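You operate a simulated robot arm through the tools that you are given. There is no shell and no other tool. Be economical: measure what you need, move in short steps, check, and stop when the job is done.

The job below is to be done with a simulated two-armed robot. You get a single attempt, and the scene is never put back.

TASK
Close the carton former on the stiffener board and lock it.
Fine: free the latch first; hold the former steady with the other hand while the cheek goes in.

The check looks at the end state, three seconds after you hand in, the way a careful person would. Anything else that was tipped, shoved, dropped, spilled or broken makes it a failure.

THE ROBOT
Two 7-joint arms with two-finger parallel grippers on one trunk, on a base that drives. Base frame: it is fixed to the floor where the robot stands at the start and does not move with it; the origin is under the middle of the robot, x ahead of it, y to its left, z up. Readings come in cm, degrees, newtons and seconds.
The left shoulder is at the start at [7, 13.3, 125.1], the right one opposite. With the tool pointing down near the work surface each hand reaches from about 10 to 64 cm from the robot's upright axis, wherever it stands, measured 20 degrees to its own side. Places, roughly: bed of the carton former [50, -20, 90]; former latch [50, -20, 100]; sliding cheek [50, -40, 90]. Payload 1.57 kg a hand.
The tool frame of a hand sits at the grasp point between the pads (the TCP): z along the fingers, y along the line on which they close. The tips reach 3 cm beyond it. The gripper opens to 8 cm. The fingers are 1.7 cm wide and 1.2 cm thick; the gripper's body (4 by 8.2 cm) begins 8 cm behind the TCP.
Orientation is that of the tool frame in the base frame, as a unit quaternion [x, y, z, w]. With the fingers straight down and closing along the base's y, the tool's x points along the base's -x, its y along +y and its z along -z.

THE INTERFACE
- The arms move only by the tool drive_tool. It takes "left_moves", "right_moves" or both (then of equal length, played together; a hand with none holds still); each is a list of rows, each a list of 7 numbers: the closure, from 0 (fully open) to 1 (shut), then the shift along the tool's x, y, z in cm, then the turn, a rotation vector about the tool's x, y, z in degrees. In form: [[hand, x, y, z, ax, ay, az], ...]. A call has 1 to 20 rows; each row is the pose to reach, as a shift and turn from the pose commanded when the call began, along the tool's axes at that moment. Rows are played at 5 a second. More than 5 cm and 8.6 degrees between two rows, or a gripper value outside its range, and nothing of the call is played. A pose out of reach is approached as far as the arm can. The call stops where the force on the tool passes 40 N (or 10 N more than at its start, if that is more) or the arm is blocked; 0.2 s more then pass. Each finger travels about 15.3 cm/s and halts on what it meets, pressing with about 23 N; the grip force reading is that of the motor and also rises with nothing between the fingers. The clock runs only during rows and for 0.2 s after the last one: add rows that repeat a pose to give the fingers time. The reply holds the time, the measured pose of the TCP, the force on the tool along the base axes, the opening and the grip force, in the units named above and with some noise, with the torque about the TCP (base axes, N m) and any sound that the robot's microphone picked up.
- Cameras (640 x 400 px; columns grow to the right, rows downward): "scene" is now at [12.23, -3.52, 146.4]; the picture's right is [-0.45, -0.89, 0.00], its down [-0.64, 0.32, -0.70] and it looks along [0.62, -0.31, -0.72] (base axes); focal length 290 px, centre (320, 200). "left" rides on the left gripper at [7.2, 0.7, -12.2] in its tool frame; the picture's right is [-0.09, 1.00, 0.00], its down [-0.84, -0.08, -0.54] and it looks along [-0.54, -0.05, 0.84] (tool axes); focal length 238 px, centre (320, 200). "right" rides on the right gripper at [7.2, -0.7, -12.2] in its tool frame; the picture's right is [0.09, 1.00, 0.00], its down [-0.84, 0.08, -0.54] and it looks along [-0.54, 0.05, 0.84] (tool axes); focal length 238 px, centre (320, 200). There is no depth. A picture from a camera that has moved, and an enlarged one, comes with that camera's place and axes in the base frame and with its lens.
- capture(camera): a new picture of that camera. The clock stands still meanwhile.
- lift_body(by): slides the trunk up (or, below 0, down) by that many cm; the arms and the scene camera ride with it, the base frame stays. It gives what a move gives, with no picture.
- roll_base(legs): drives the robot by 1 to 6 legs, each [ahead, left, turn to the left] in cm, cm and degrees, along the robot's own axes; the way and the turn of a leg run together, so that a leg with both is an arc; at most 150 cm and 180 degrees a leg. The arms and the cameras ride along, it lands a little off, and it stops where it bumps. It gives what a move gives.
- turn_head(pan, tilt): turns the head with the scene camera to pan (to the left, within 86 degrees either way) and tilt (down, from -29 to 69), counted from straight ahead of the robot. It gives what a move gives.
- zoom(camera, box): a new picture of the part [left, top, right, bottom] of that camera's present view, enlarged. The clock stands still meanwhile.
- finish_job(): hands the job in; it is judged then, once.

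Go step by step. Nothing tells you exact positions but the pictures and the camera data: compare them with the known pose of the tool, close in by small moves and look again before you grip or let go. The budget is 120 turns and 100 pictures, counting those below and the enlarged ones. Unless the task says otherwise, let go and move clear before handing in, and close with one line.

The tools are called after "Request:" as name(argument=value, ...) on one line, values as JSON. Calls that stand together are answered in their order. drive_tool: Moves the arms, as the interface text tells. Its arguments: {"type":"object","properties":{"left_moves":{"type":"array","items":{"type":"array","items":{"type":"number"}}},"right_moves":{"type":"array","items":{"type":"array","items":{"type":"number"}}}},"required":[]} The other tools are called the same way: lift_body (by) slides the trunk up or down; roll_base (legs) drives the base; turn_head (pan, tilt) turns the head that bears the scene camera; capture (camera) takes a picture; zoom (camera, box) takes an enlarged picture of a part of a camera's view; finish_job () hands the job in.

At the start:

```text
t: 0.0
left_position: [38.92, -1.88, 127.13]
left_tool_rot: [-0.001, 1.0, 0.0, 0.0]
left_contact_force: [0.2, -0.2, 0.0]
left_moment: [0.01, 0.01, 0.03]
left_gripper_width: 8.01
left_grip_force: 0.0
right_position: [35.74, -40.47, 123.05]
right_tool_rot: [-0.001, 1.0, 0.0, 0.0]
right_contact_force: [0.4, -0.3, 0.6]
right_moment: [0.01, 0.01, -0.02]
right_gripper_width: 7.98
right_grip_force: 0.1
trunk travel left (down, up): [-82.5, 11.5]
robot x, y, heading: [0.06, -0.01, 0.0]
head pan, tilt: [-26.6, 45.7]
```

scene: 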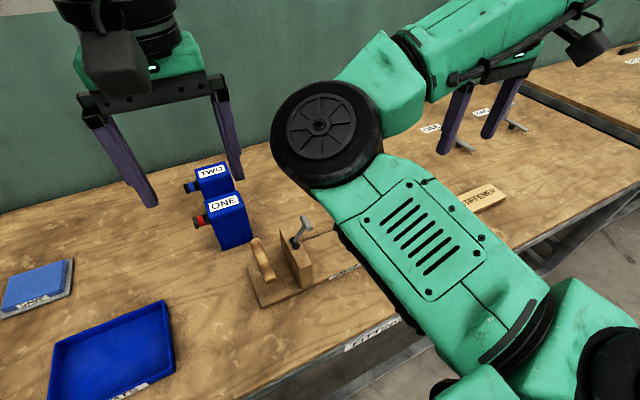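
right: 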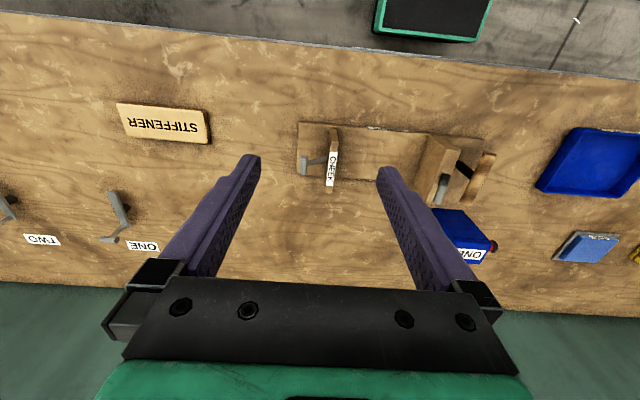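
left: 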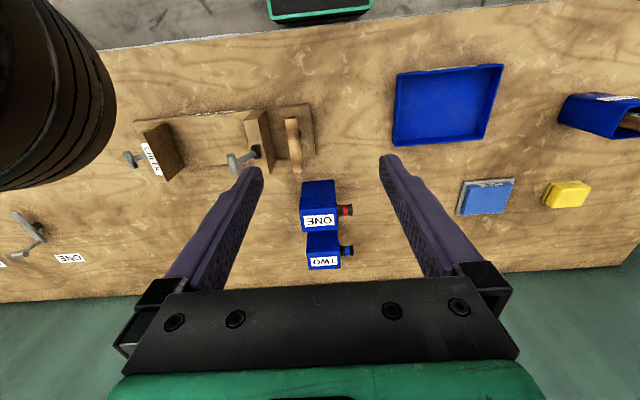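

The former is a wooden base with a fixed jaw (with a latch lever), a handle, and a sliding cheek. I'll look closer with both hand cameras.

Request:
zoom(camera="left", box=[100, 80, 360, 280])

Request:
zoom(camera="right", box=[260, 90, 520, 270])

Request:
zoom(camera="scene", box=[160, 140, 400, 320])

```text
2.00 times, centred on (230, 180) of left
camera zoom: at [31.79, -1.35, 139.45], right [0.09, 1.0, 0.0], down [0.84, -0.08, 0.54], along [0.54, -0.05, -0.84], focal length 477 px, centre (500, 240)
```

zoom: 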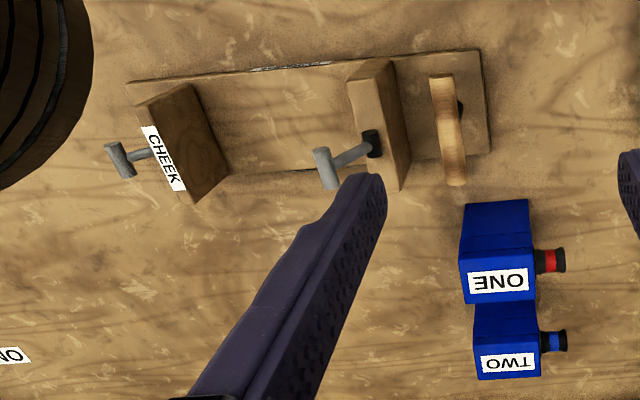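

```text
2.22 times, centred on (390, 180) of right
camera zoom: at [28.7, -40.99, 135.33], right [-0.09, 1.0, 0.0], down [0.84, 0.08, 0.54], along [0.54, 0.05, -0.84], focal length 530 px, centre (164, 244)
```

zoom: 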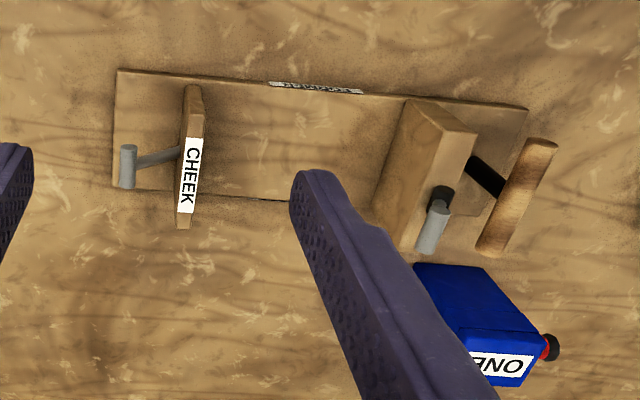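

```text
2.22 times, centred on (280, 230) of scene
camera zoom: at [12.23, -3.52, 146.4], right [-0.45, -0.89, 0.0], down [-0.64, 0.32, -0.7], along [0.62, -0.31, -0.72], focal length 644 px, centre (409, 133)
```

zoom: 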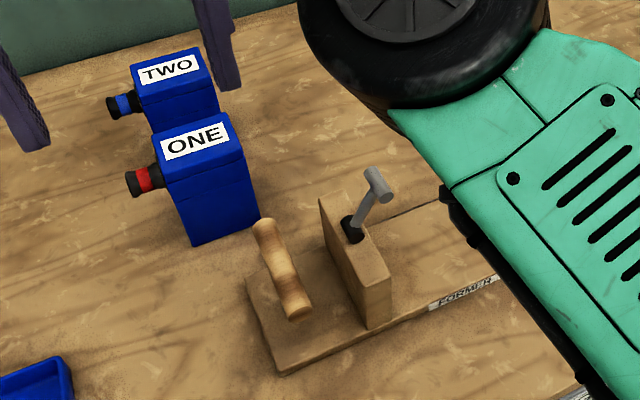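

The stiffener lies at about (45,-72), too far for now; the former runs from y≈-4 to -43 at x≈42–54. I'll drive sideways to bring everything into reach, then look again.

Request:
roll_base(legs=[[0, -33, 0]])

Request:
turn_head(pan=0, tilt=50)

Request:
capture(camera="scene")

Request:
capture(camera="right")

Request:
capture(camera="left")

```text
t: 2.1
left_position: [39.06, -34.1, 127.16]
left_tool_rot: [-0.001, 1.0, 0.0, 0.0]
left_contact_force: [0.3, 0.5, -0.4]
left_moment: [-0.03, -0.02, 0.01]
left_gripper_width: 8.02
left_grip_force: 0.1
right_position: [35.74, -72.53, 123.2]
right_tool_rot: [0.0, 1.0, -0.003, 0.001]
right_contact_force: [0.1, -0.2, 0.2]
right_moment: [-0.04, -0.01, -0.03]
right_gripper_width: 8.0
right_grip_force: 0.0
trunk travel left (down, up): [-82.5, 11.5]
robot x, y, heading: [-0.09, -32.04, 0.1]
head pan, tilt: [-26.6, 45.7]
```

```text
t: 3.1
left_position: [38.78, -34.17, 127.07]
left_tool_rot: [-0.001, 1.0, 0.0, 0.001]
left_contact_force: [0.4, -0.3, -0.4]
left_moment: [0.05, -0.01, 0.01]
left_gripper_width: 8.01
left_grip_force: 0.0
right_position: [35.75, -72.81, 123.08]
right_tool_rot: [0.0, 1.0, 0.0, 0.0]
right_contact_force: [-0.2, 0.0, 0.0]
right_moment: [0.04, -0.01, -0.03]
right_gripper_width: 8.02
right_grip_force: 0.0
trunk travel left (down, up): [-82.5, 11.5]
robot x, y, heading: [-0.18, -32.23, -0.1]
head pan, tilt: [0.0, 50.0]
```

```text
93 pictures are left
camera scene: at [12.71, -32.38, 145.81], right [0.0, -1.0, 0.0], down [-0.77, 0.0, -0.64], along [0.64, 0.0, -0.77], focal length 290 px, centre (320, 200)
```

scene: 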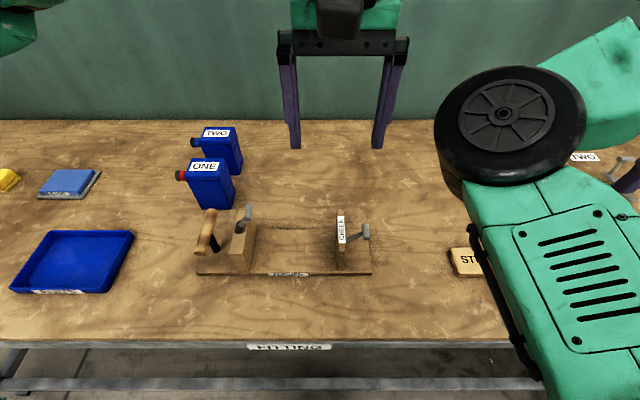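

```text
92 pictures are left
camera right: at [28.72, -73.44, 135.31], right [-0.09, 1.0, 0.0], down [0.84, 0.08, 0.54], along [0.54, 0.05, -0.84], focal length 238 px, centre (320, 200)
```

right: 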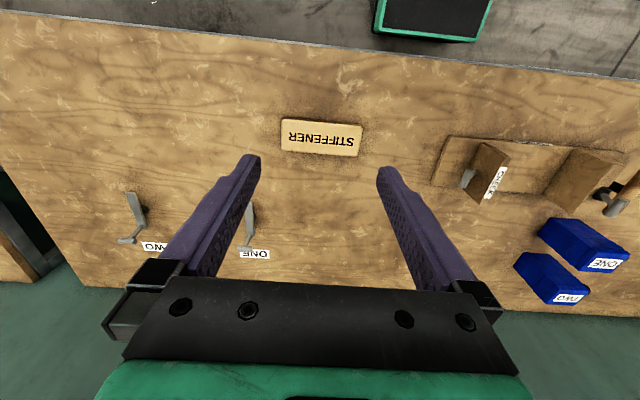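

```text
91 pictures are left
camera left: at [31.79, -33.8, 139.45], right [0.09, 1.0, 0.0], down [0.84, -0.08, 0.54], along [0.54, -0.05, -0.84], focal length 238 px, centre (320, 200)
```

left: 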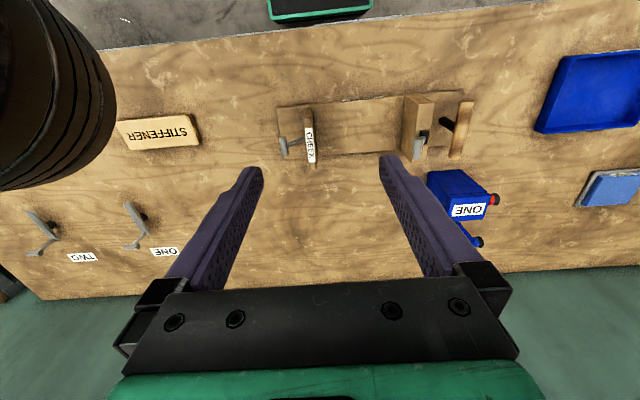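

Request:
zoom(camera="scene", box=[180, 180, 400, 300])

Request:
zoom(camera="left", box=[260, 70, 500, 220])

Request:
zoom(camera="right", box=[260, 90, 420, 190])

Request:
zoom(camera="right", box=[420, 110, 640, 250])

```text
2.91 times, centred on (290, 240) of scene
camera zoom: at [12.71, -32.38, 145.81], right [0.0, -1.0, 0.0], down [-0.77, 0.0, -0.64], along [0.64, 0.0, -0.77], focal length 843 px, centre (407, 84)
```

zoom: 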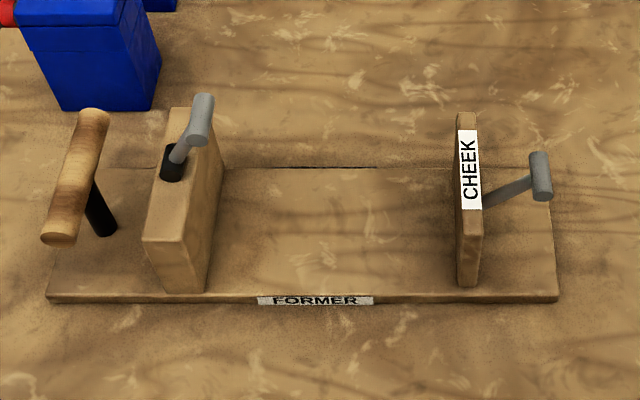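

```text
2.67 times, centred on (380, 145) of left
camera zoom: at [31.79, -33.8, 139.45], right [0.09, 1.0, 0.0], down [0.84, -0.08, 0.54], along [0.54, -0.05, -0.84], focal length 636 px, centre (160, 347)
```

zoom: 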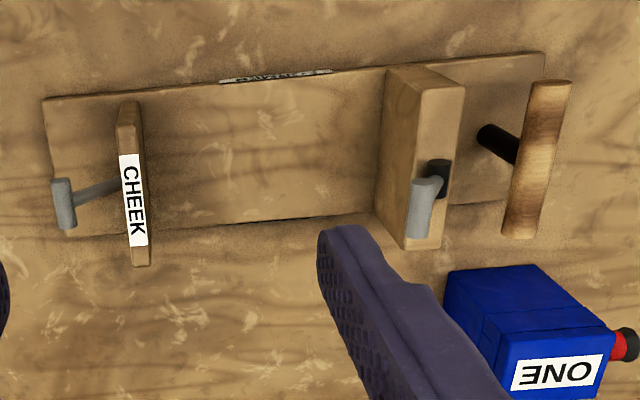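

```text
4.00 times, centred on (340, 140) of right
camera zoom: at [28.72, -73.44, 135.31], right [-0.09, 1.0, 0.0], down [0.84, 0.08, 0.54], along [0.54, 0.05, -0.84], focal length 953 px, centre (240, 440)
```

zoom: 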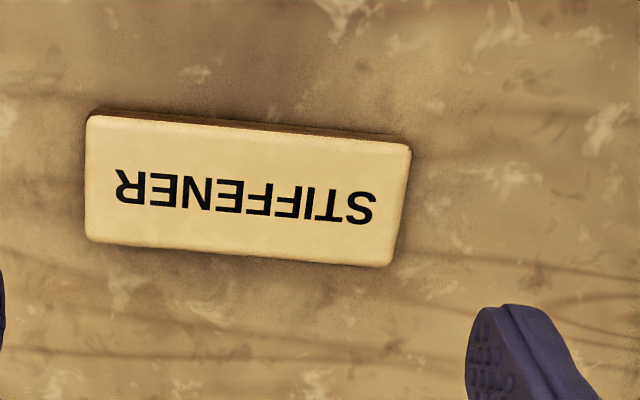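

```text
2.86 times, centred on (530, 180) of right
camera zoom: at [28.72, -73.44, 135.31], right [-0.09, 1.0, 0.0], down [0.84, 0.08, 0.54], along [0.54, 0.05, -0.84], focal length 681 px, centre (-280, 257)
```

zoom: 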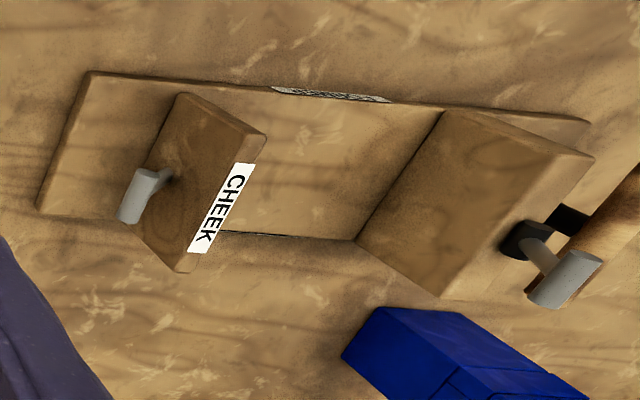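

I place the latch T-bar at about (48,-18.3,100) leaning toward the cheek, hub at (48,-15,94); the cheek T-bar at (48.3,-42.7,92); the wooden handle at (47.5,-7.8,93.5); the stiffener at (45,-71.7), 16.6×6.6 cm lengthwise on y. I bring the left hand above the latch.

Request:
drive_tool(left_moves=[[0.4, -1.6, 2.7, 2.5, 0, 0, 0], [0.4, -3.2, 5.4, 5, 0, 0, 0], [0.4, -4.8, 8.1, 7.5, 0, 0, 0], [0.4, -6.4, 10.8, 10, 0, 0, 0], [0.4, -8, 13.5, 12.5, 0, 0, 0], [0.4, -9.2, 15.9, 15, 0, 0, 0], [0.4, -9.2, 15.9, 15, 0, 0, 0]])

Request:
capture(camera="left")

Request:
zoom(camera="scene", box=[180, 180, 400, 300])

```text
t: 4.7
left_position: [48.32, -18.26, 112.14]
left_tool_rot: [0.0, 1.0, 0.001, 0.0]
left_contact_force: [0.7, -0.3, -0.1]
left_moment: [0.03, 0.0, 0.01]
left_gripper_width: 4.79
left_grip_force: 0.0
right_position: [35.64, -72.87, 123.16]
right_tool_rot: [-0.001, 1.0, 0.0, 0.001]
right_contact_force: [0.3, 0.3, -0.2]
right_moment: [0.03, 0.0, 0.01]
right_gripper_width: 8.05
right_grip_force: 0.0
trunk travel left (down, up): [-82.5, 11.5]
robot x, y, heading: [0.09, -32.25, -0.1]
head pan, tilt: [0.0, 50.0]
```

```text
86 pictures are left
camera left: at [41.3, -17.77, 124.41], right [0.09, 1.0, 0.0], down [0.84, -0.08, 0.54], along [0.54, -0.05, -0.84], focal length 238 px, centre (320, 200)
```

left: 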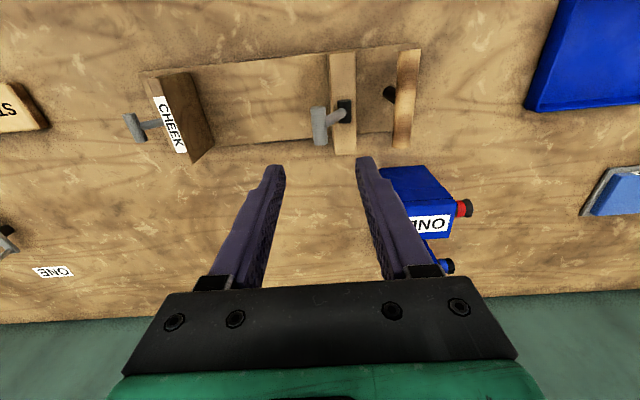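

```text
2.91 times, centred on (290, 240) of scene
camera zoom: at [12.69, -32.35, 145.82], right [0.0, -1.0, 0.0], down [-0.77, 0.0, -0.64], along [0.64, 0.0, -0.77], focal length 843 px, centre (407, 84)
```

zoom: 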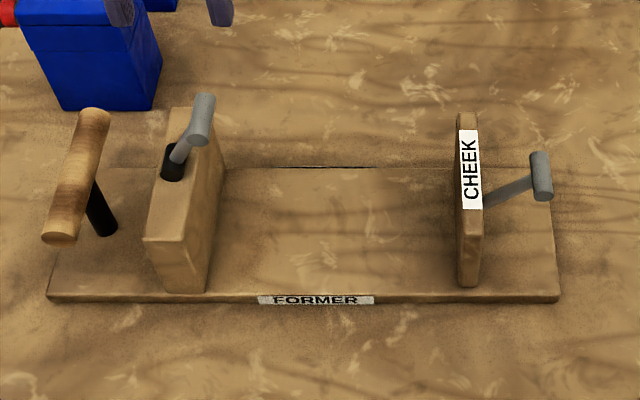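

Latch bar confirmed near (48,-18.5,100). I lower the left hand so only the fingertips straddle the bar, then look.

Request:
drive_tool(left_moves=[[0.4, 0.2, -0.2, 4, 0, 0, 0], [0.4, 0.2, -0.2, 7, 0, 0, 0], [0.4, 0.2, -0.2, 9.8, 0, 0, 0], [0.4, 0.2, -0.2, 9.8, 0, 0, 0]])

Request:
capture(camera="left")

Request:
zoom(camera="scene", box=[180, 160, 340, 280])

```text
t: 5.7
left_position: [47.99, -18.66, 102.06]
left_tool_rot: [-0.001, 1.0, 0.0, 0.0]
left_contact_force: [0.4, -0.3, -0.4]
left_moment: [0.01, -0.03, 0.02]
left_gripper_width: 4.79
left_grip_force: 0.0
right_position: [35.73, -72.79, 123.14]
right_tool_rot: [0.0, 1.0, -0.001, 0.0]
right_contact_force: [-0.3, 0.2, 0.2]
right_moment: [0.0, -0.02, -0.02]
right_gripper_width: 7.99
right_grip_force: 0.0
trunk travel left (down, up): [-82.5, 11.5]
robot x, y, heading: [-0.05, -32.42, -0.2]
head pan, tilt: [0.0, 50.0]
```

```text
84 pictures are left
camera left: at [40.85, -18.05, 114.36], right [0.09, 1.0, 0.0], down [0.84, -0.08, 0.54], along [0.54, -0.05, -0.84], focal length 238 px, centre (320, 200)
```

left: 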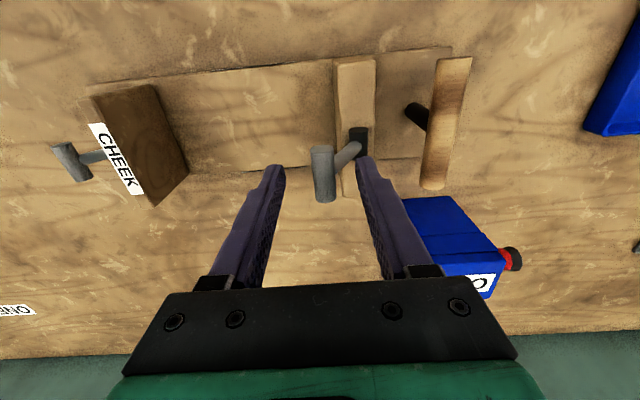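

```text
3.33 times, centred on (260, 220) of scene
camera zoom: at [12.71, -32.29, 145.81], right [0.0, -1.0, 0.0], down [-0.77, 0.0, -0.64], along [0.64, 0.0, -0.77], focal length 966 px, centre (520, 133)
```

zoom: 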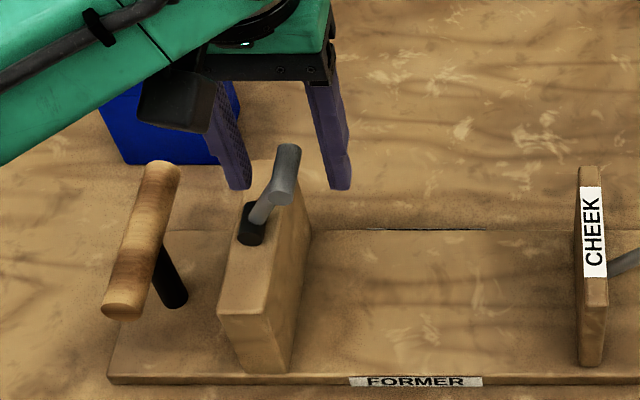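

The fingertips straddle the bar. I close on it.

Request:
drive_tool(left_moves=[[0.7, 0, 0, 0, 0, 0, 0], [1, 0, 0, 0, 0, 0, 0], [1, 0, 0, 0, 0, 0, 0], [1, 0, 0, 0, 0, 0, 0]])

Request:
capture(camera="left")

```text
t: 6.7
left_position: [48.01, -18.54, 102.2]
left_tool_rot: [-0.001, 1.0, 0.0, 0.0]
left_contact_force: [2.2, 5.9, 5.8]
left_moment: [0.47, -0.04, 0.05]
left_gripper_width: 1.77
left_grip_force: 22.7
right_position: [35.75, -72.7, 123.1]
right_tool_rot: [0.001, 1.0, -0.002, 0.001]
right_contact_force: [0.1, 0.0, 0.5]
right_moment: [-0.02, -0.01, -0.02]
right_gripper_width: 7.99
right_grip_force: 0.0
trunk travel left (down, up): [-82.5, 11.5]
robot x, y, heading: [0.12, -32.48, -0.3]
head pan, tilt: [0.0, 50.0]
```

```text
82 pictures are left
camera left: at [40.84, -17.93, 114.42], right [0.09, 1.0, 0.0], down [0.84, -0.08, 0.54], along [0.54, -0.05, -0.84], focal length 238 px, centre (320, 200)
```

left: 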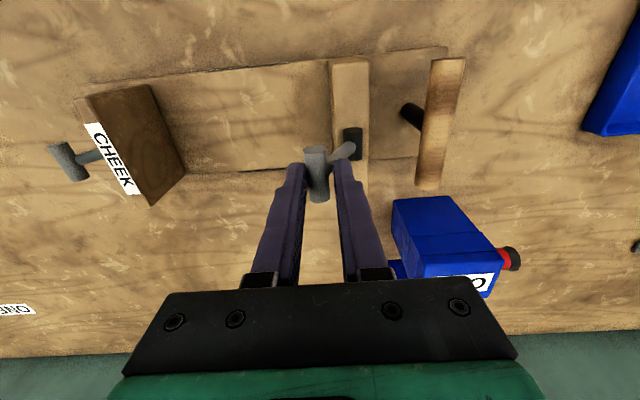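

Gripped (1.8 cm bar). I try moving it gently along an arc toward +y about the hub.

Request:
drive_tool(left_moves=[[1, 0, 0.3, -0.14, 0, 0, 0], [1, 0, 0.56, -0.28, 0, 0, 0], [1, 0, 0.85, -0.4, 0, 0, 0], [1, 0, 1.12, -0.51, 0, 0, 0]])

Request:
capture(camera="left")

```text
t: 7.7
left_position: [48.02, -17.38, 102.74]
left_tool_rot: [0.0, 1.0, -0.001, -0.001]
left_contact_force: [1.9, 1.1, 2.3]
left_moment: [0.08, 0.17, 0.01]
left_gripper_width: 1.44
left_grip_force: 23.6
right_position: [35.81, -72.78, 123.17]
right_tool_rot: [0.0, 1.0, 0.0, 0.0]
right_contact_force: [-0.6, 0.5, 0.5]
right_moment: [-0.01, 0.0, 0.0]
right_gripper_width: 8.0
right_grip_force: 0.0
trunk travel left (down, up): [-82.5, 11.5]
robot x, y, heading: [-0.2, -32.08, 0.1]
head pan, tilt: [0.0, 50.0]
```

```text
81 pictures are left
camera left: at [40.84, -16.87, 115.13], right [0.09, 1.0, 0.0], down [0.84, -0.08, 0.54], along [0.54, -0.05, -0.84], focal length 238 px, centre (320, 200)
```

left: 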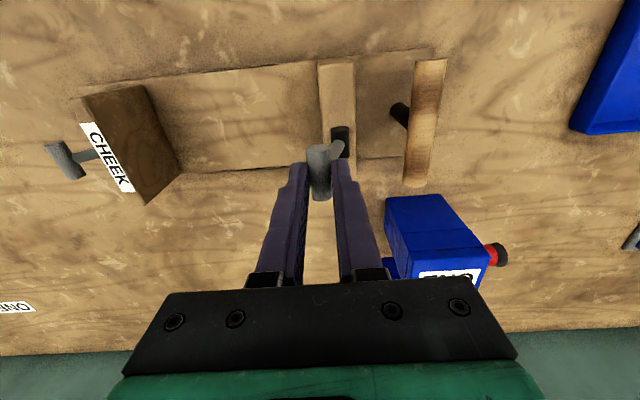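

The lever turns about its hub. I continue the arc past upright to the other side.

Request:
drive_tool(left_moves=[[1, 0, 0, 0.3, 0, 0, 0], [1, 0, 0.6, 0.2, 0, 0, 0], [1, 0, 1.18, 0.1, 0, 0, 0], [1, 0, 1.8, 0.02, 0, 0, 0], [1, 0, 2.38, 0, 0, 0, 0], [1, 0, 3.0, 0.02, 0, 0, 0], [1, 0, 3.59, 0.1, 0, 0, 0], [1, 0, 4.2, 0.22, 0, 0, 0], [1, 0, 4.76, 0.4, 0, 0, 0]])

Request:
capture(camera="left")

Request:
zoom(camera="scene", box=[180, 160, 400, 300])

```text
t: 9.7
left_position: [47.96, -12.92, 102.68]
left_tool_rot: [0.0, 1.0, -0.001, 0.001]
left_contact_force: [0.0, -5.8, 5.7]
left_moment: [-0.46, 0.15, 0.04]
left_gripper_width: 1.43
left_grip_force: 22.9
right_position: [35.64, -72.82, 123.0]
right_tool_rot: [0.0, 1.0, 0.001, 0.001]
right_contact_force: [-0.1, 0.6, -0.8]
right_moment: [-0.01, -0.03, -0.02]
right_gripper_width: 7.98
right_grip_force: 0.1
trunk travel left (down, up): [-82.5, 11.5]
robot x, y, heading: [-0.06, -32.74, 0.1]
head pan, tilt: [0.0, 50.0]
```

```text
80 pictures are left
camera left: at [40.75, -12.35, 114.92], right [0.09, 1.0, 0.0], down [0.84, -0.08, 0.54], along [0.54, -0.05, -0.84], focal length 238 px, centre (320, 200)
```

left: 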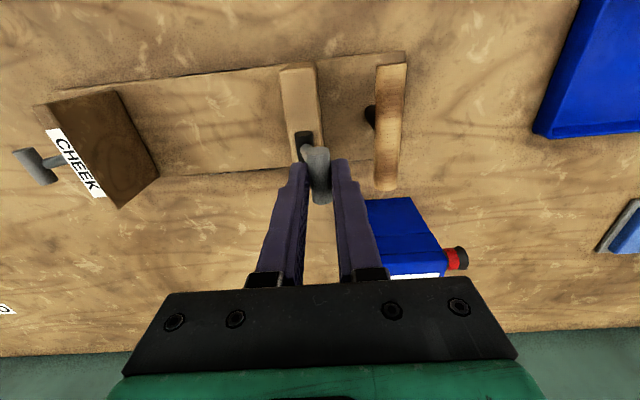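

```text
2.86 times, centred on (290, 230) of scene
camera zoom: at [12.61, -32.54, 145.83], right [0.0, -1.0, 0.0], down [-0.77, 0.0, -0.64], along [0.64, 0.0, -0.77], focal length 828 px, centre (406, 114)
```

zoom: 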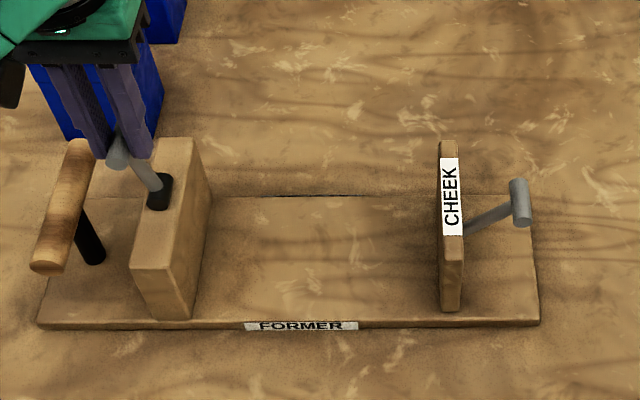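

The lever has crossed to the other side and the force suggests it's at its stop. A small nudge more to confirm, then release and look.

Request:
drive_tool(left_moves=[[1, 0, 0.4, 0.1, 0, 0, 0], [1, 0, 0.7, 0.2, 0, 0, 0], [1, 0, 0.7, 0.2, 0, 0, 0]])

Request:
drive_tool(left_moves=[[0.7, 0, 0, 0, 0, 0, 0], [0.5, 0, 0, 0, 0, 0, 0], [0.5, 0, 0, -3, 0, 0, 0], [0.5, 0, 0, -7, 0, 0, 0], [0.5, 0, 0, -11, 0, 0, 0]])

Request:
capture(camera="left")

Request:
zoom(camera="scene", box=[180, 160, 400, 300])

```text
t: 10.5
left_position: [47.95, -12.06, 102.5]
left_tool_rot: [-0.001, 1.0, 0.002, 0.003]
left_contact_force: [5.1, -2.1, 16.1]
left_moment: [-0.47, -0.31, 0.03]
left_gripper_width: 1.6
left_grip_force: 22.7
right_position: [35.64, -72.96, 123.12]
right_tool_rot: [0.0, 1.0, -0.001, 0.001]
right_contact_force: [-0.7, -0.2, -0.9]
right_moment: [-0.03, 0.03, 0.02]
right_gripper_width: 8.0
right_grip_force: 0.1
trunk travel left (down, up): [-82.5, 11.5]
robot x, y, heading: [0.17, -32.7, 0.0]
head pan, tilt: [0.0, 50.0]
```

```text
t: 11.7
left_position: [47.58, -12.02, 113.45]
left_tool_rot: [-0.001, 1.0, 0.001, 0.0]
left_contact_force: [-0.3, -0.6, 0.5]
left_moment: [-0.01, 0.0, -0.02]
left_gripper_width: 3.99
left_grip_force: 0.1
right_position: [35.61, -72.93, 123.14]
right_tool_rot: [0.0, 1.0, 0.001, 0.0]
right_contact_force: [-0.3, 0.7, 0.2]
right_moment: [0.0, -0.04, -0.01]
right_gripper_width: 7.99
right_grip_force: 0.1
trunk travel left (down, up): [-82.5, 11.5]
robot x, y, heading: [0.12, -32.51, -0.0]
head pan, tilt: [0.0, 50.0]
```

```text
78 pictures are left
camera left: at [40.48, -11.5, 125.77], right [0.09, 1.0, 0.0], down [0.84, -0.08, 0.54], along [0.54, -0.05, -0.84], focal length 238 px, centre (320, 200)
```

left: 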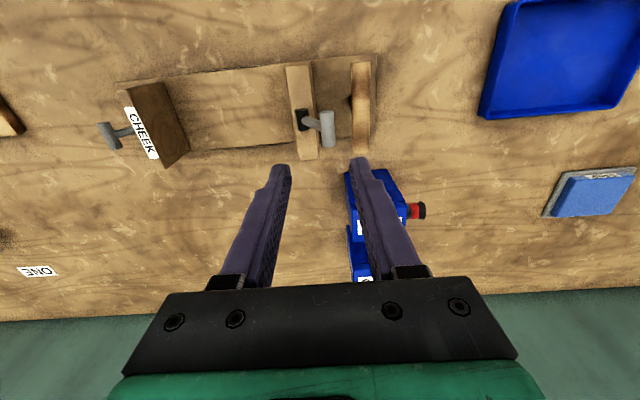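

```text
2.86 times, centred on (290, 230) of scene
camera zoom: at [12.61, -32.37, 145.82], right [0.0, -1.0, 0.0], down [-0.77, 0.0, -0.64], along [0.64, 0.0, -0.77], focal length 828 px, centre (406, 114)
```

zoom: 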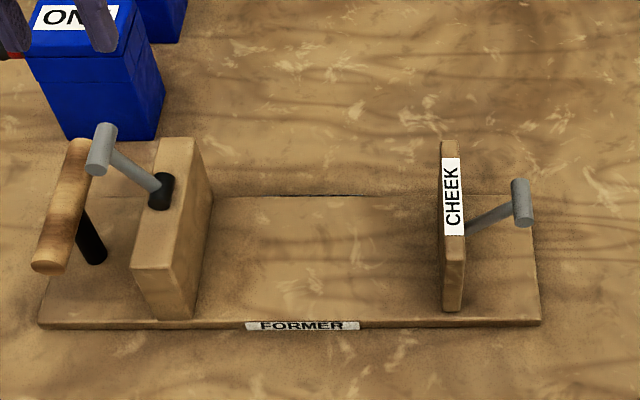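

The latch is now swung over to +y (free). Next, the right hand turns 90° (closing along x) above the stiffener.

Request:
drive_tool(right_moves=[[0, -0.8, 0.1, 1.2, 0, 0, -7.5], [0, -1.6, 0.2, 2.4, 0, 0, -15], [0, -2.4, 0.3, 3.6, 0, 0, -22.5], [0, -3.2, 0.4, 4.8, 0, 0, -30], [0, -4, 0.5, 6, 0, 0, -37.5], [0, -4.8, 0.6, 7.2, 0, 0, -45], [0, -5.6, 0.7, 8.4, 0, 0, -52.5], [0, -6.4, 0.8, 9.6, 0, 0, -60], [0, -7.2, 0.9, 10.8, 0, 0, -67.5], [0, -8, 1, 12, 0, 0, -75], [0, -8.8, 1.1, 13.5, 0, 0, -82.5], [0, -9.3, 1.1, 15, 0, 0, -90], [0, -9.3, 1.1, 15, 0, 0, -90]])

Request:
capture(camera="right")

Request:
capture(camera="scene")

```text
t: 14.5
left_position: [47.67, -11.94, 113.44]
left_tool_rot: [-0.001, 1.0, 0.0, 0.001]
left_contact_force: [-0.9, -1.0, 0.1]
left_moment: [0.03, -0.01, -0.01]
left_gripper_width: 4.01
left_grip_force: 0.2
right_position: [44.98, -71.8, 108.17]
right_tool_rot: [0.708, -0.706, -0.001, 0.0]
right_contact_force: [0.5, 1.0, 0.0]
right_moment: [0.01, -0.03, -0.01]
right_gripper_width: 8.02
right_grip_force: 0.0
trunk travel left (down, up): [-82.5, 11.5]
robot x, y, heading: [-0.36, -32.2, -0.1]
head pan, tilt: [0.0, 50.0]
```

```text
76 pictures are left
camera right: at [45.82, -78.89, 120.45], right [-1.0, -0.09, 0.0], down [-0.08, 0.84, 0.54], along [-0.05, 0.54, -0.84], focal length 238 px, centre (320, 200)
```

right: 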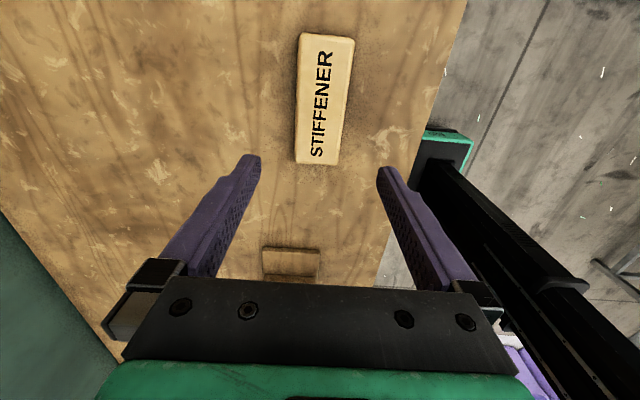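

```text
75 pictures are left
camera scene: at [12.7, -32.29, 145.82], right [0.0, -1.0, 0.0], down [-0.77, 0.0, -0.64], along [0.64, 0.0, -0.77], focal length 290 px, centre (320, 200)
```

scene: 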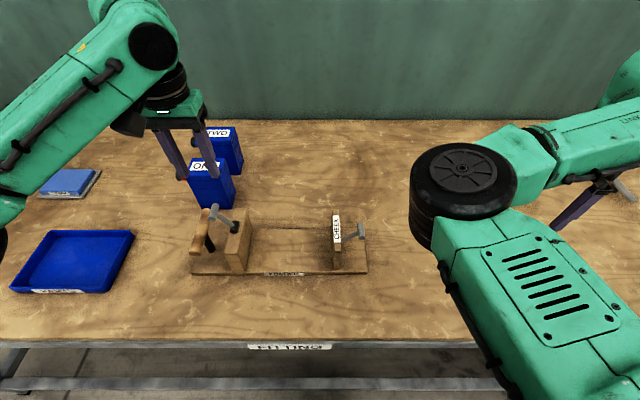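

Board centre (44.9,-71.9), aligned. I descend to just above it and check.

Request:
drive_tool(right_moves=[[0, 0, 0.1, 4.5, 0, 0, 0], [0, 0, 0.1, 9, 0, 0, 0], [0, 0, 0.1, 13, 0, 0, 0], [0, 0, 0.1, 16.5, 0, 0, 0], [0, 0, 0.1, 16.5, 0, 0, 0]])

Request:
capture(camera="right")

```text
t: 15.7
left_position: [47.75, -12.05, 113.33]
left_tool_rot: [0.0, 1.0, 0.0, 0.0]
left_contact_force: [-0.1, -0.1, 0.3]
left_moment: [-0.01, 0.0, -0.01]
left_gripper_width: 3.99
left_grip_force: 0.0
right_position: [45.14, -71.81, 91.79]
right_tool_rot: [-0.707, 0.707, 0.0, 0.0]
right_contact_force: [0.3, -0.5, 0.4]
right_moment: [-0.01, 0.03, -0.01]
right_gripper_width: 8.0
right_grip_force: 0.0
trunk travel left (down, up): [-82.5, 11.5]
robot x, y, heading: [0.34, -32.26, -0.1]
head pan, tilt: [0.0, 50.0]
```

```text
74 pictures are left
camera right: at [45.92, -78.84, 104.08], right [-1.0, -0.09, 0.0], down [-0.08, 0.84, 0.54], along [-0.05, 0.54, -0.84], focal length 238 px, centre (320, 200)
```

right: 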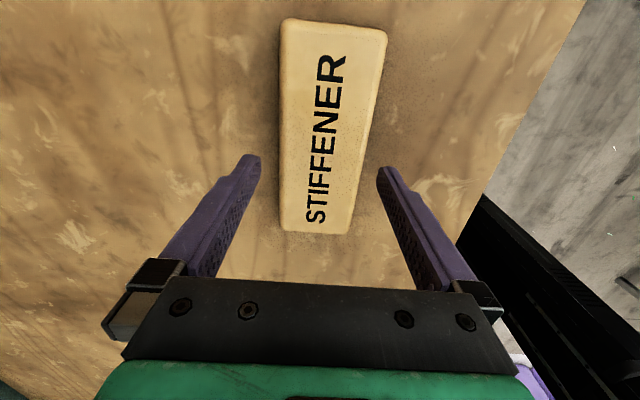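

Aligned. Descend around the board and grip it.

Request:
drive_tool(right_moves=[[0, 0, 0, 2, 0, 0, 0], [0, 0, 0, 4.1, 0, 0, 0], [0, 0, 0, 4.1, 0, 0, 0], [0.3, 0, 0, 4.1, 0, 0, 0], [0.6, 0, 0, 4.1, 0, 0, 0], [0.6, 0, 0, 4.1, 0, 0, 0]])

Request:
capture(camera="right")

```text
t: 17.1
left_position: [47.64, -12.08, 113.35]
left_tool_rot: [-0.001, 1.0, 0.0, 0.001]
left_contact_force: [0.4, 0.9, -0.5]
left_moment: [-0.01, -0.02, 0.0]
left_gripper_width: 4.01
left_grip_force: 0.3
right_position: [45.12, -71.63, 87.44]
right_tool_rot: [0.707, -0.707, -0.001, 0.0]
right_contact_force: [0.6, -0.5, 0.2]
right_moment: [0.01, -0.01, -0.01]
right_gripper_width: 6.93
right_grip_force: 22.7
trunk travel left (down, up): [-82.5, 11.5]
robot x, y, heading: [0.26, -32.01, 0.0]
head pan, tilt: [0.0, 50.0]
```

```text
73 pictures are left
camera right: at [45.96, -78.8, 99.7], right [-1.0, -0.09, 0.0], down [-0.08, 0.84, 0.54], along [-0.05, 0.54, -0.84], focal length 238 px, centre (320, 200)
```

right: 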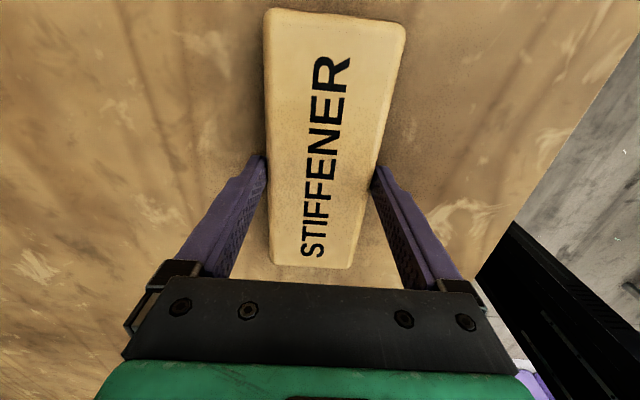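

Board gripped at 6.9 cm. I lift it, move the left hand aside, and carry the board above the bed.

Request:
drive_tool(right_moves=[[0.6, 0, 0, -2, 0, 0, 0], [0.6, 0, 0, -6, 0, 0, 0], [0.6, 0, 0, -10, 0, 0, 0], [0.6, 0, 0, -14, 0, 0, 0], [0.6, 0, 0, -18, 0, 0, 0], [0.6, 0, 0, -18, 0, 0, 0]], left_moves=[[0.5, 0, 2, -1, 0, 0, 0], [0.5, 0, 4, -2, 0, 0, 0], [0.5, 0, 6, -4, 0, 0, 0], [0.5, 0, 8, -6, 0, 0, 0], [0.5, 0, 10, -8, 0, 0, 0], [0.5, 0, 10, -8, 0, 0, 0]])

Request:
drive_tool(right_moves=[[0.6, -3, -0.2, 0, 0, 0, 0], [0.6, -7, -0.5, 0, 0, 0, 0], [0.6, -11, -0.8, 0, 0, 0, 0], [0.6, -15, -1, 0, 0, 0, 0], [0.6, -19, -1.3, 0, 0, 0, 0], [0.6, -23, -1.6, 0, 0, 0, 0], [0.6, -27, -1.9, 0, 0, 0, 0], [0.6, -31, -2.2, 0, 0, 0, 0], [0.6, -35, -2.5, 0, 0, 0, 0], [0.6, -39, -2.7, 0, 0, 0, 0], [0.6, -42.5, -2.7, 0, 0, 0, 0], [0.6, -44.9, -2.7, 0, 0, 0, 0], [0.6, -44.9, -2.7, 0, 0, 0, 0], [0.6, -44.9, -2.7, 0, 0, 0, 0]])

Request:
capture(camera="right")

Request:
capture(camera="scene")

Request:
capture(camera="left")

```text
t: 18.5
left_position: [47.79, -2.03, 121.31]
left_tool_rot: [0.0, 1.0, 0.0, 0.0]
left_contact_force: [0.5, -0.7, 0.6]
left_moment: [0.01, -0.02, -0.03]
left_gripper_width: 3.99
left_grip_force: 0.0
right_position: [45.15, -71.81, 105.32]
right_tool_rot: [0.707, -0.707, -0.001, 0.0]
right_contact_force: [-0.8, 0.3, -1.6]
right_moment: [0.0, -0.01, 0.02]
right_gripper_width: 6.94
right_grip_force: 23.6
trunk travel left (down, up): [-82.5, 11.5]
robot x, y, heading: [0.01, -32.29, -0.0]
head pan, tilt: [0.0, 50.0]
```

```text
t: 21.5
left_position: [47.79, -1.7, 121.41]
left_tool_rot: [-0.001, 1.0, 0.0, 0.0]
left_contact_force: [-0.5, 0.4, 0.0]
left_moment: [0.0, -0.02, 0.0]
left_gripper_width: 4.02
left_grip_force: 0.2
right_position: [52.4, -30.63, 102.7]
right_tool_rot: [0.707, -0.707, 0.001, 0.003]
right_contact_force: [-0.3, 0.2, -1.2]
right_moment: [0.03, -0.04, -0.01]
right_gripper_width: 6.93
right_grip_force: 23.4
right hand out of reach, approached as far as the arm can: row 2, 3, 4, 5, 6, 7, 8, 9, 10, 11, 12, 13, 14
trunk travel left (down, up): [-82.5, 11.5]
robot x, y, heading: [0.24, -32.02, -0.0]
head pan, tilt: [0.0, 50.0]
```

```text
72 pictures are left
camera right: at [53.25, -37.66, 115.04], right [-1.0, -0.09, 0.0], down [-0.08, 0.84, 0.54], along [-0.05, 0.54, -0.84], focal length 238 px, centre (320, 200)
```

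right: 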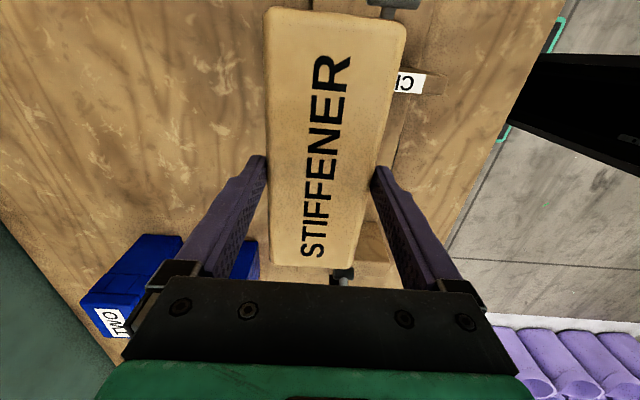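

```text
71 pictures are left
camera scene: at [12.73, -32.27, 145.81], right [0.0, -1.0, 0.0], down [-0.77, 0.0, -0.64], along [0.64, 0.0, -0.77], focal length 290 px, centre (320, 200)
```

scene: 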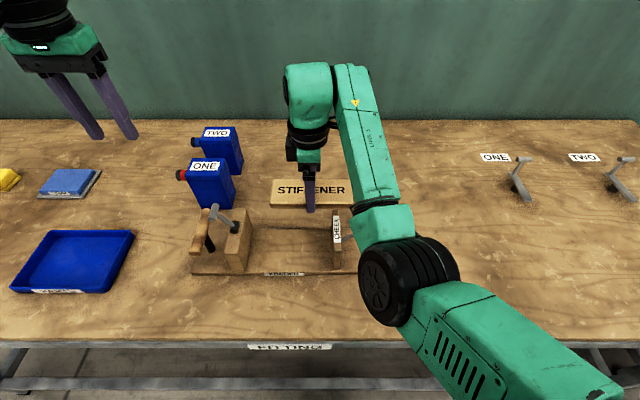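

```text
70 pictures are left
camera left: at [40.63, -1.36, 133.68], right [0.09, 1.0, 0.0], down [0.84, -0.08, 0.54], along [0.54, -0.05, -0.84], focal length 238 px, centre (320, 200)
```

left: 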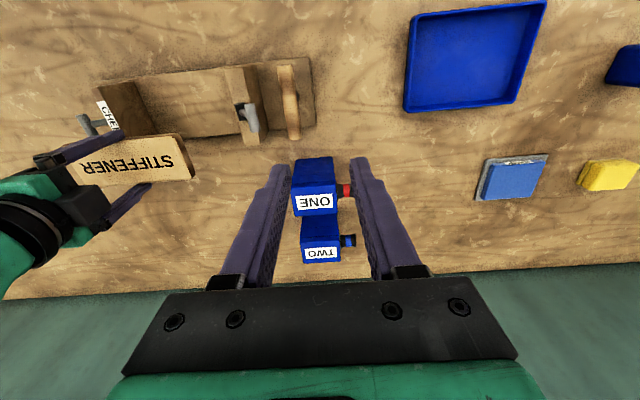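

The arm ran out of reach there and stopped short, touching nothing. I'll pull the board back and higher, then shift the base left so the bed is to the right hand's side.

Request:
drive_tool(right_moves=[[0.6, 2, 0.5, -2, 0, 0, 0], [0.6, 5, 2, -4, 0, 0, 0], [0.6, 9, 4, -5.5, 0, 0, 0], [0.6, 13, 5.5, -7, 0, 0, 0], [0.6, 16.5, 7, -8, 0, 0, 0], [0.6, 16.5, 7, -8, 0, 0, 0], [0.6, 16.5, 7, -8, 0, 0, 0]])

```text
t: 23.1
left_position: [47.73, -1.95, 121.31]
left_tool_rot: [-0.001, 1.0, 0.0, -0.001]
left_contact_force: [-0.1, 0.7, -0.4]
left_moment: [-0.02, 0.01, 0.04]
left_gripper_width: 3.99
left_grip_force: 0.0
right_position: [58.19, -43.15, 107.4]
right_tool_rot: [0.707, -0.707, 0.0, 0.0]
right_contact_force: [0.0, 0.2, -1.6]
right_moment: [0.0, -0.02, 0.01]
right_gripper_width: 6.93
right_grip_force: 22.3
right hand out of reach, approached as far as the arm can: row 1, 2, 3, 4, 5, 6, 7
trunk travel left (down, up): [-82.5, 11.5]
robot x, y, heading: [-0.09, -32.43, 0.2]
head pan, tilt: [0.0, 50.0]
```

Request:
drive_tool(right_moves=[[0.6, 4, -2, 0, 0, 0, 0], [0.6, 8, -4, 0, 0, 0, 0], [0.6, 12, -5.5, 0, 0, 0, 0], [0.6, 16.6, -7, 0, 0, 0, 0], [0.6, 20.6, -7, 0, 0, 0, 0], [0.6, 20.6, -7, 0, 0, 0, 0]])

Request:
capture(camera="right")

```text
t: 24.5
left_position: [47.88, -1.76, 121.25]
left_tool_rot: [-0.002, 1.0, 0.0, 0.0]
left_contact_force: [0.1, 0.6, 0.3]
left_moment: [-0.04, -0.01, 0.02]
left_gripper_width: 4.01
left_grip_force: 0.0
right_position: [60.87, -62.15, 107.27]
right_tool_rot: [0.708, -0.707, 0.002, 0.001]
right_contact_force: [-0.4, 0.3, -2.0]
right_moment: [-0.04, -0.01, 0.0]
right_gripper_width: 6.94
right_grip_force: 22.7
right hand out of reach, approached as far as the arm can: row 2, 3, 4, 5, 6
trunk travel left (down, up): [-82.5, 11.5]
robot x, y, heading: [-0.1, -32.26, 0.1]
head pan, tilt: [0.0, 50.0]
```

```text
69 pictures are left
camera right: at [61.74, -69.25, 119.56], right [-1.0, -0.09, 0.0], down [-0.08, 0.84, 0.54], along [-0.05, 0.54, -0.84], focal length 238 px, centre (320, 200)
```

right: 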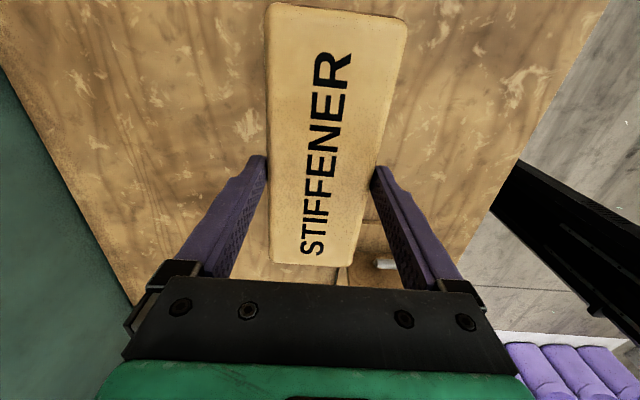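

I go back toward the pose that worked, near (45,-72,106).

Request:
drive_tool(right_moves=[[0.6, 4, 1.5, 3, 0, 0, 0], [0.6, 8, 2.8, 6, 0, 0, 0], [0.6, 8, 2.8, 8, 0, 0, 0], [0.6, 8, 2.8, 8, 0, 0, 0], [0.6, 8, 2.8, 8, 0, 0, 0]])

```text
refused: row 1 steps farther than a row can; nothing moved
```

Request:
drive_tool(right_moves=[[0.6, 3, 1, 2, 0, 0, 0], [0.6, 6, 2, 4, 0, 0, 0], [0.6, 8, 2.8, 6, 0, 0, 0], [0.6, 8, 2.8, 8, 0, 0, 0], [0.6, 8, 2.8, 8, 0, 0, 0], [0.6, 8, 2.8, 8, 0, 0, 0]])

```text
t: 25.9
left_position: [47.74, -1.96, 121.22]
left_tool_rot: [0.001, 1.0, 0.0, 0.0]
left_contact_force: [-0.5, -1.1, 0.0]
left_moment: [0.01, -0.03, 0.02]
left_gripper_width: 4.0
left_grip_force: 0.1
right_position: [58.28, -70.5, 99.41]
right_tool_rot: [0.707, -0.707, 0.001, 0.0]
right_contact_force: [-0.3, 0.4, -0.1]
right_moment: [0.0, 0.02, 0.0]
right_gripper_width: 6.95
right_grip_force: 22.7
trunk travel left (down, up): [-82.5, 11.5]
robot x, y, heading: [0.09, -32.04, -0.1]
head pan, tilt: [0.0, 50.0]
```

Request:
drive_tool(right_moves=[[0.6, 0, 3, -1, 0, 0, 0], [0.6, 0, 6, -2, 0, 0, 0], [0.6, 0, 9, -4, 0, 0, 0], [0.6, 0, 12, -6, 0, 0, 0], [0.6, 0, 13, -7, 0, 0, 0], [0.6, 0, 13, -7, 0, 0, 0]])

```text
t: 27.3
left_position: [48.13, -1.65, 121.06]
left_tool_rot: [-0.001, 1.0, 0.0, -0.002]
left_contact_force: [1.1, -0.2, -0.6]
left_moment: [-0.08, 0.03, 0.0]
left_gripper_width: 4.01
left_grip_force: 0.1
right_position: [54.57, -77.74, 109.37]
right_tool_rot: [0.708, -0.706, -0.001, 0.002]
right_contact_force: [-0.1, 0.4, -0.2]
right_moment: [-0.04, 0.01, 0.02]
right_gripper_width: 6.94
right_grip_force: 23.3
right hand out of reach, approached as far as the arm can: row 1, 2, 3, 4, 5, 6
trunk travel left (down, up): [-82.5, 11.5]
robot x, y, heading: [0.01, -32.25, 0.2]
head pan, tilt: [0.0, 50.0]
```

The wrist is near its limit at this yaw. I turn the board back by 90° in the clear air and then try the opposite yaw.

Request:
drive_tool(right_moves=[[0.6, 0, 0, 0, 0, 0, 7.5], [0.6, 0, 0, 0, 0, 0, 15], [0.6, 0, 0, 0, 0, 0, 22.5], [0.6, 0, 0, 0, 0, 0, 30], [0.6, 0, 0, 0, 0, 0, 37.5], [0.6, 0, 0, 0, 0, 0, 45], [0.6, 0, 0, 0, 0, 0, 52.5], [0.6, 0, 0, 0, 0, 0, 60], [0.6, 0, 0, 0, 0, 0, 67.5], [0.6, 0, 0, 0, 0, 0, 75], [0.6, 0, 0, 0, 0, 0, 82.5], [0.6, 0, 0, 0, 0, 0, 90], [0.6, 0, 0, 0, 0, 0, 90]])

Request:
capture(camera="scene")

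```text
t: 30.1
left_position: [47.73, -1.96, 121.38]
left_tool_rot: [-0.001, 1.0, 0.0, 0.001]
left_contact_force: [0.3, -0.4, 0.2]
left_moment: [0.03, 0.0, 0.0]
left_gripper_width: 4.0
left_grip_force: 0.0
right_position: [54.22, -78.36, 109.13]
right_tool_rot: [0.001, 1.0, 0.001, 0.0]
right_contact_force: [0.3, -0.8, 0.0]
right_moment: [-0.04, 0.01, 0.02]
right_gripper_width: 6.94
right_grip_force: 22.7
trunk travel left (down, up): [-82.5, 11.5]
robot x, y, heading: [-0.01, -32.45, 0.2]
head pan, tilt: [0.0, 50.0]
```

```text
68 pictures are left
camera scene: at [12.73, -32.33, 145.81], right [0.0, -1.0, 0.0], down [-0.77, 0.0, -0.64], along [0.64, 0.0, -0.77], focal length 290 px, centre (320, 200)
```

scene: 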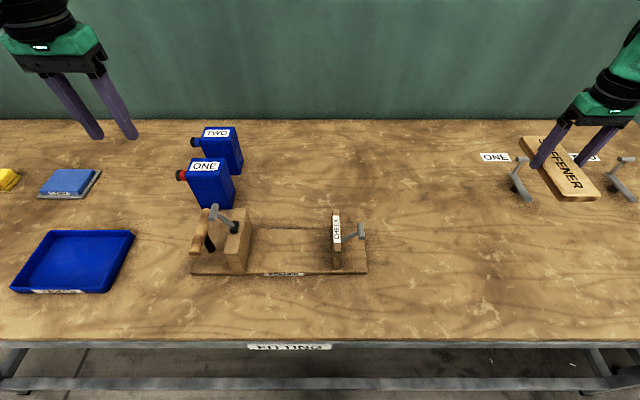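

Neutral orientation works. Now I bring the hand nearer and turn a further +90°.

Request:
drive_tool(right_moves=[[0.6, 1, 2, 0, 0, 0, 0], [0.6, 3, 5, 0, 0, 0, 0], [0.6, 5, 9, 0, 0, 0, 0], [0.6, 8, 12, 0, 0, 0, 0], [0.6, 10, 15, 0, 0, 0, 0], [0.6, 12, 18, 0, 0, 0, 0], [0.6, 12, 18, 0, 0, 0, 0]])

Request:
drive_tool(right_moves=[[0.6, 0, 0, 0, 0, 0, 7.5], [0.6, 0, 0, 0, 0, 0, 15], [0.6, 0, 0, 0, 0, 0, 22.5], [0.6, 0, 0, 0, 0, 0, 30], [0.6, 0, 0, 0, 0, 0, 37.5], [0.6, 0, 0, 0, 0, 0, 45], [0.6, 0, 0, 0, 0, 0, 52.5], [0.6, 0, 0, 0, 0, 0, 60], [0.6, 0, 0, 0, 0, 0, 67.5], [0.6, 0, 0, 0, 0, 0, 75], [0.6, 0, 0, 0, 0, 0, 82.5], [0.6, 0, 0, 0, 0, 0, 90], [0.6, 0, 0, 0, 0, 0, 90]])

```text
t: 31.7
left_position: [47.67, -1.81, 121.42]
left_tool_rot: [0.0, 1.0, 0.0, 0.0]
left_contact_force: [1.2, -0.6, -0.7]
left_moment: [-0.01, 0.04, 0.02]
left_gripper_width: 4.0
left_grip_force: 0.1
right_position: [56.93, -71.87, 110.5]
right_tool_rot: [0.0, 1.0, 0.0, -0.001]
right_contact_force: [-0.4, -0.3, -1.1]
right_moment: [0.01, 0.02, 0.0]
right_gripper_width: 6.94
right_grip_force: 23.2
right hand out of reach, approached as far as the arm can: row 1, 2, 3, 4, 5, 6, 7
trunk travel left (down, up): [-82.5, 11.5]
robot x, y, heading: [-0.24, -32.43, -0.1]
head pan, tilt: [0.0, 50.0]
```

```text
t: 34.5
left_position: [47.71, -1.84, 121.41]
left_tool_rot: [0.0, 1.0, -0.001, -0.001]
left_contact_force: [-0.7, -0.7, 0.3]
left_moment: [0.04, 0.01, 0.01]
left_gripper_width: 4.01
left_grip_force: 0.0
right_position: [36.72, -71.72, 109.83]
right_tool_rot: [0.694, 0.72, 0.009, 0.002]
right_contact_force: [-0.2, 0.3, -0.7]
right_moment: [-0.05, -0.01, -0.04]
right_gripper_width: 6.95
right_grip_force: 22.7
right hand out of reach, approached as far as the arm can: row 4, 5, 6, 7, 8, 9, 10, 11, 12, 13
trunk travel left (down, up): [-82.5, 11.5]
robot x, y, heading: [0.08, -32.41, 0.2]
head pan, tilt: [0.0, 50.0]
```

Request:
turn_head(pan=-40, tilt=40)

Request:
capture(camera="scene")

```text
t: 35.5
left_position: [47.65, -1.88, 121.31]
left_tool_rot: [-0.001, 1.0, 0.0, 0.0]
left_contact_force: [0.1, -0.5, -0.1]
left_moment: [0.04, 0.02, 0.03]
left_gripper_width: 4.03
left_grip_force: 0.1
right_position: [36.76, -72.02, 109.82]
right_tool_rot: [0.693, 0.721, 0.01, 0.002]
right_contact_force: [0.5, 0.4, -0.7]
right_moment: [-0.01, -0.03, 0.0]
right_gripper_width: 6.92
right_grip_force: 23.2
trunk travel left (down, up): [-82.5, 11.5]
robot x, y, heading: [0.2, -32.18, -0.2]
head pan, tilt: [-40.0, 40.0]
```

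```text
67 pictures are left
camera scene: at [11.56, -37.77, 147.23], right [-0.64, -0.77, 0.0], down [-0.49, 0.41, -0.77], along [0.59, -0.49, -0.64], focal length 290 px, centre (320, 200)
```

scene: 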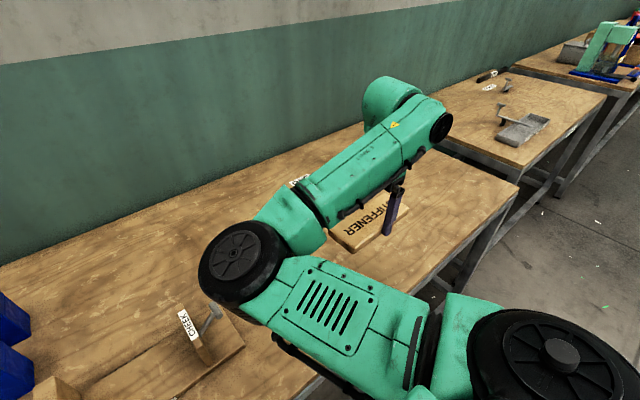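

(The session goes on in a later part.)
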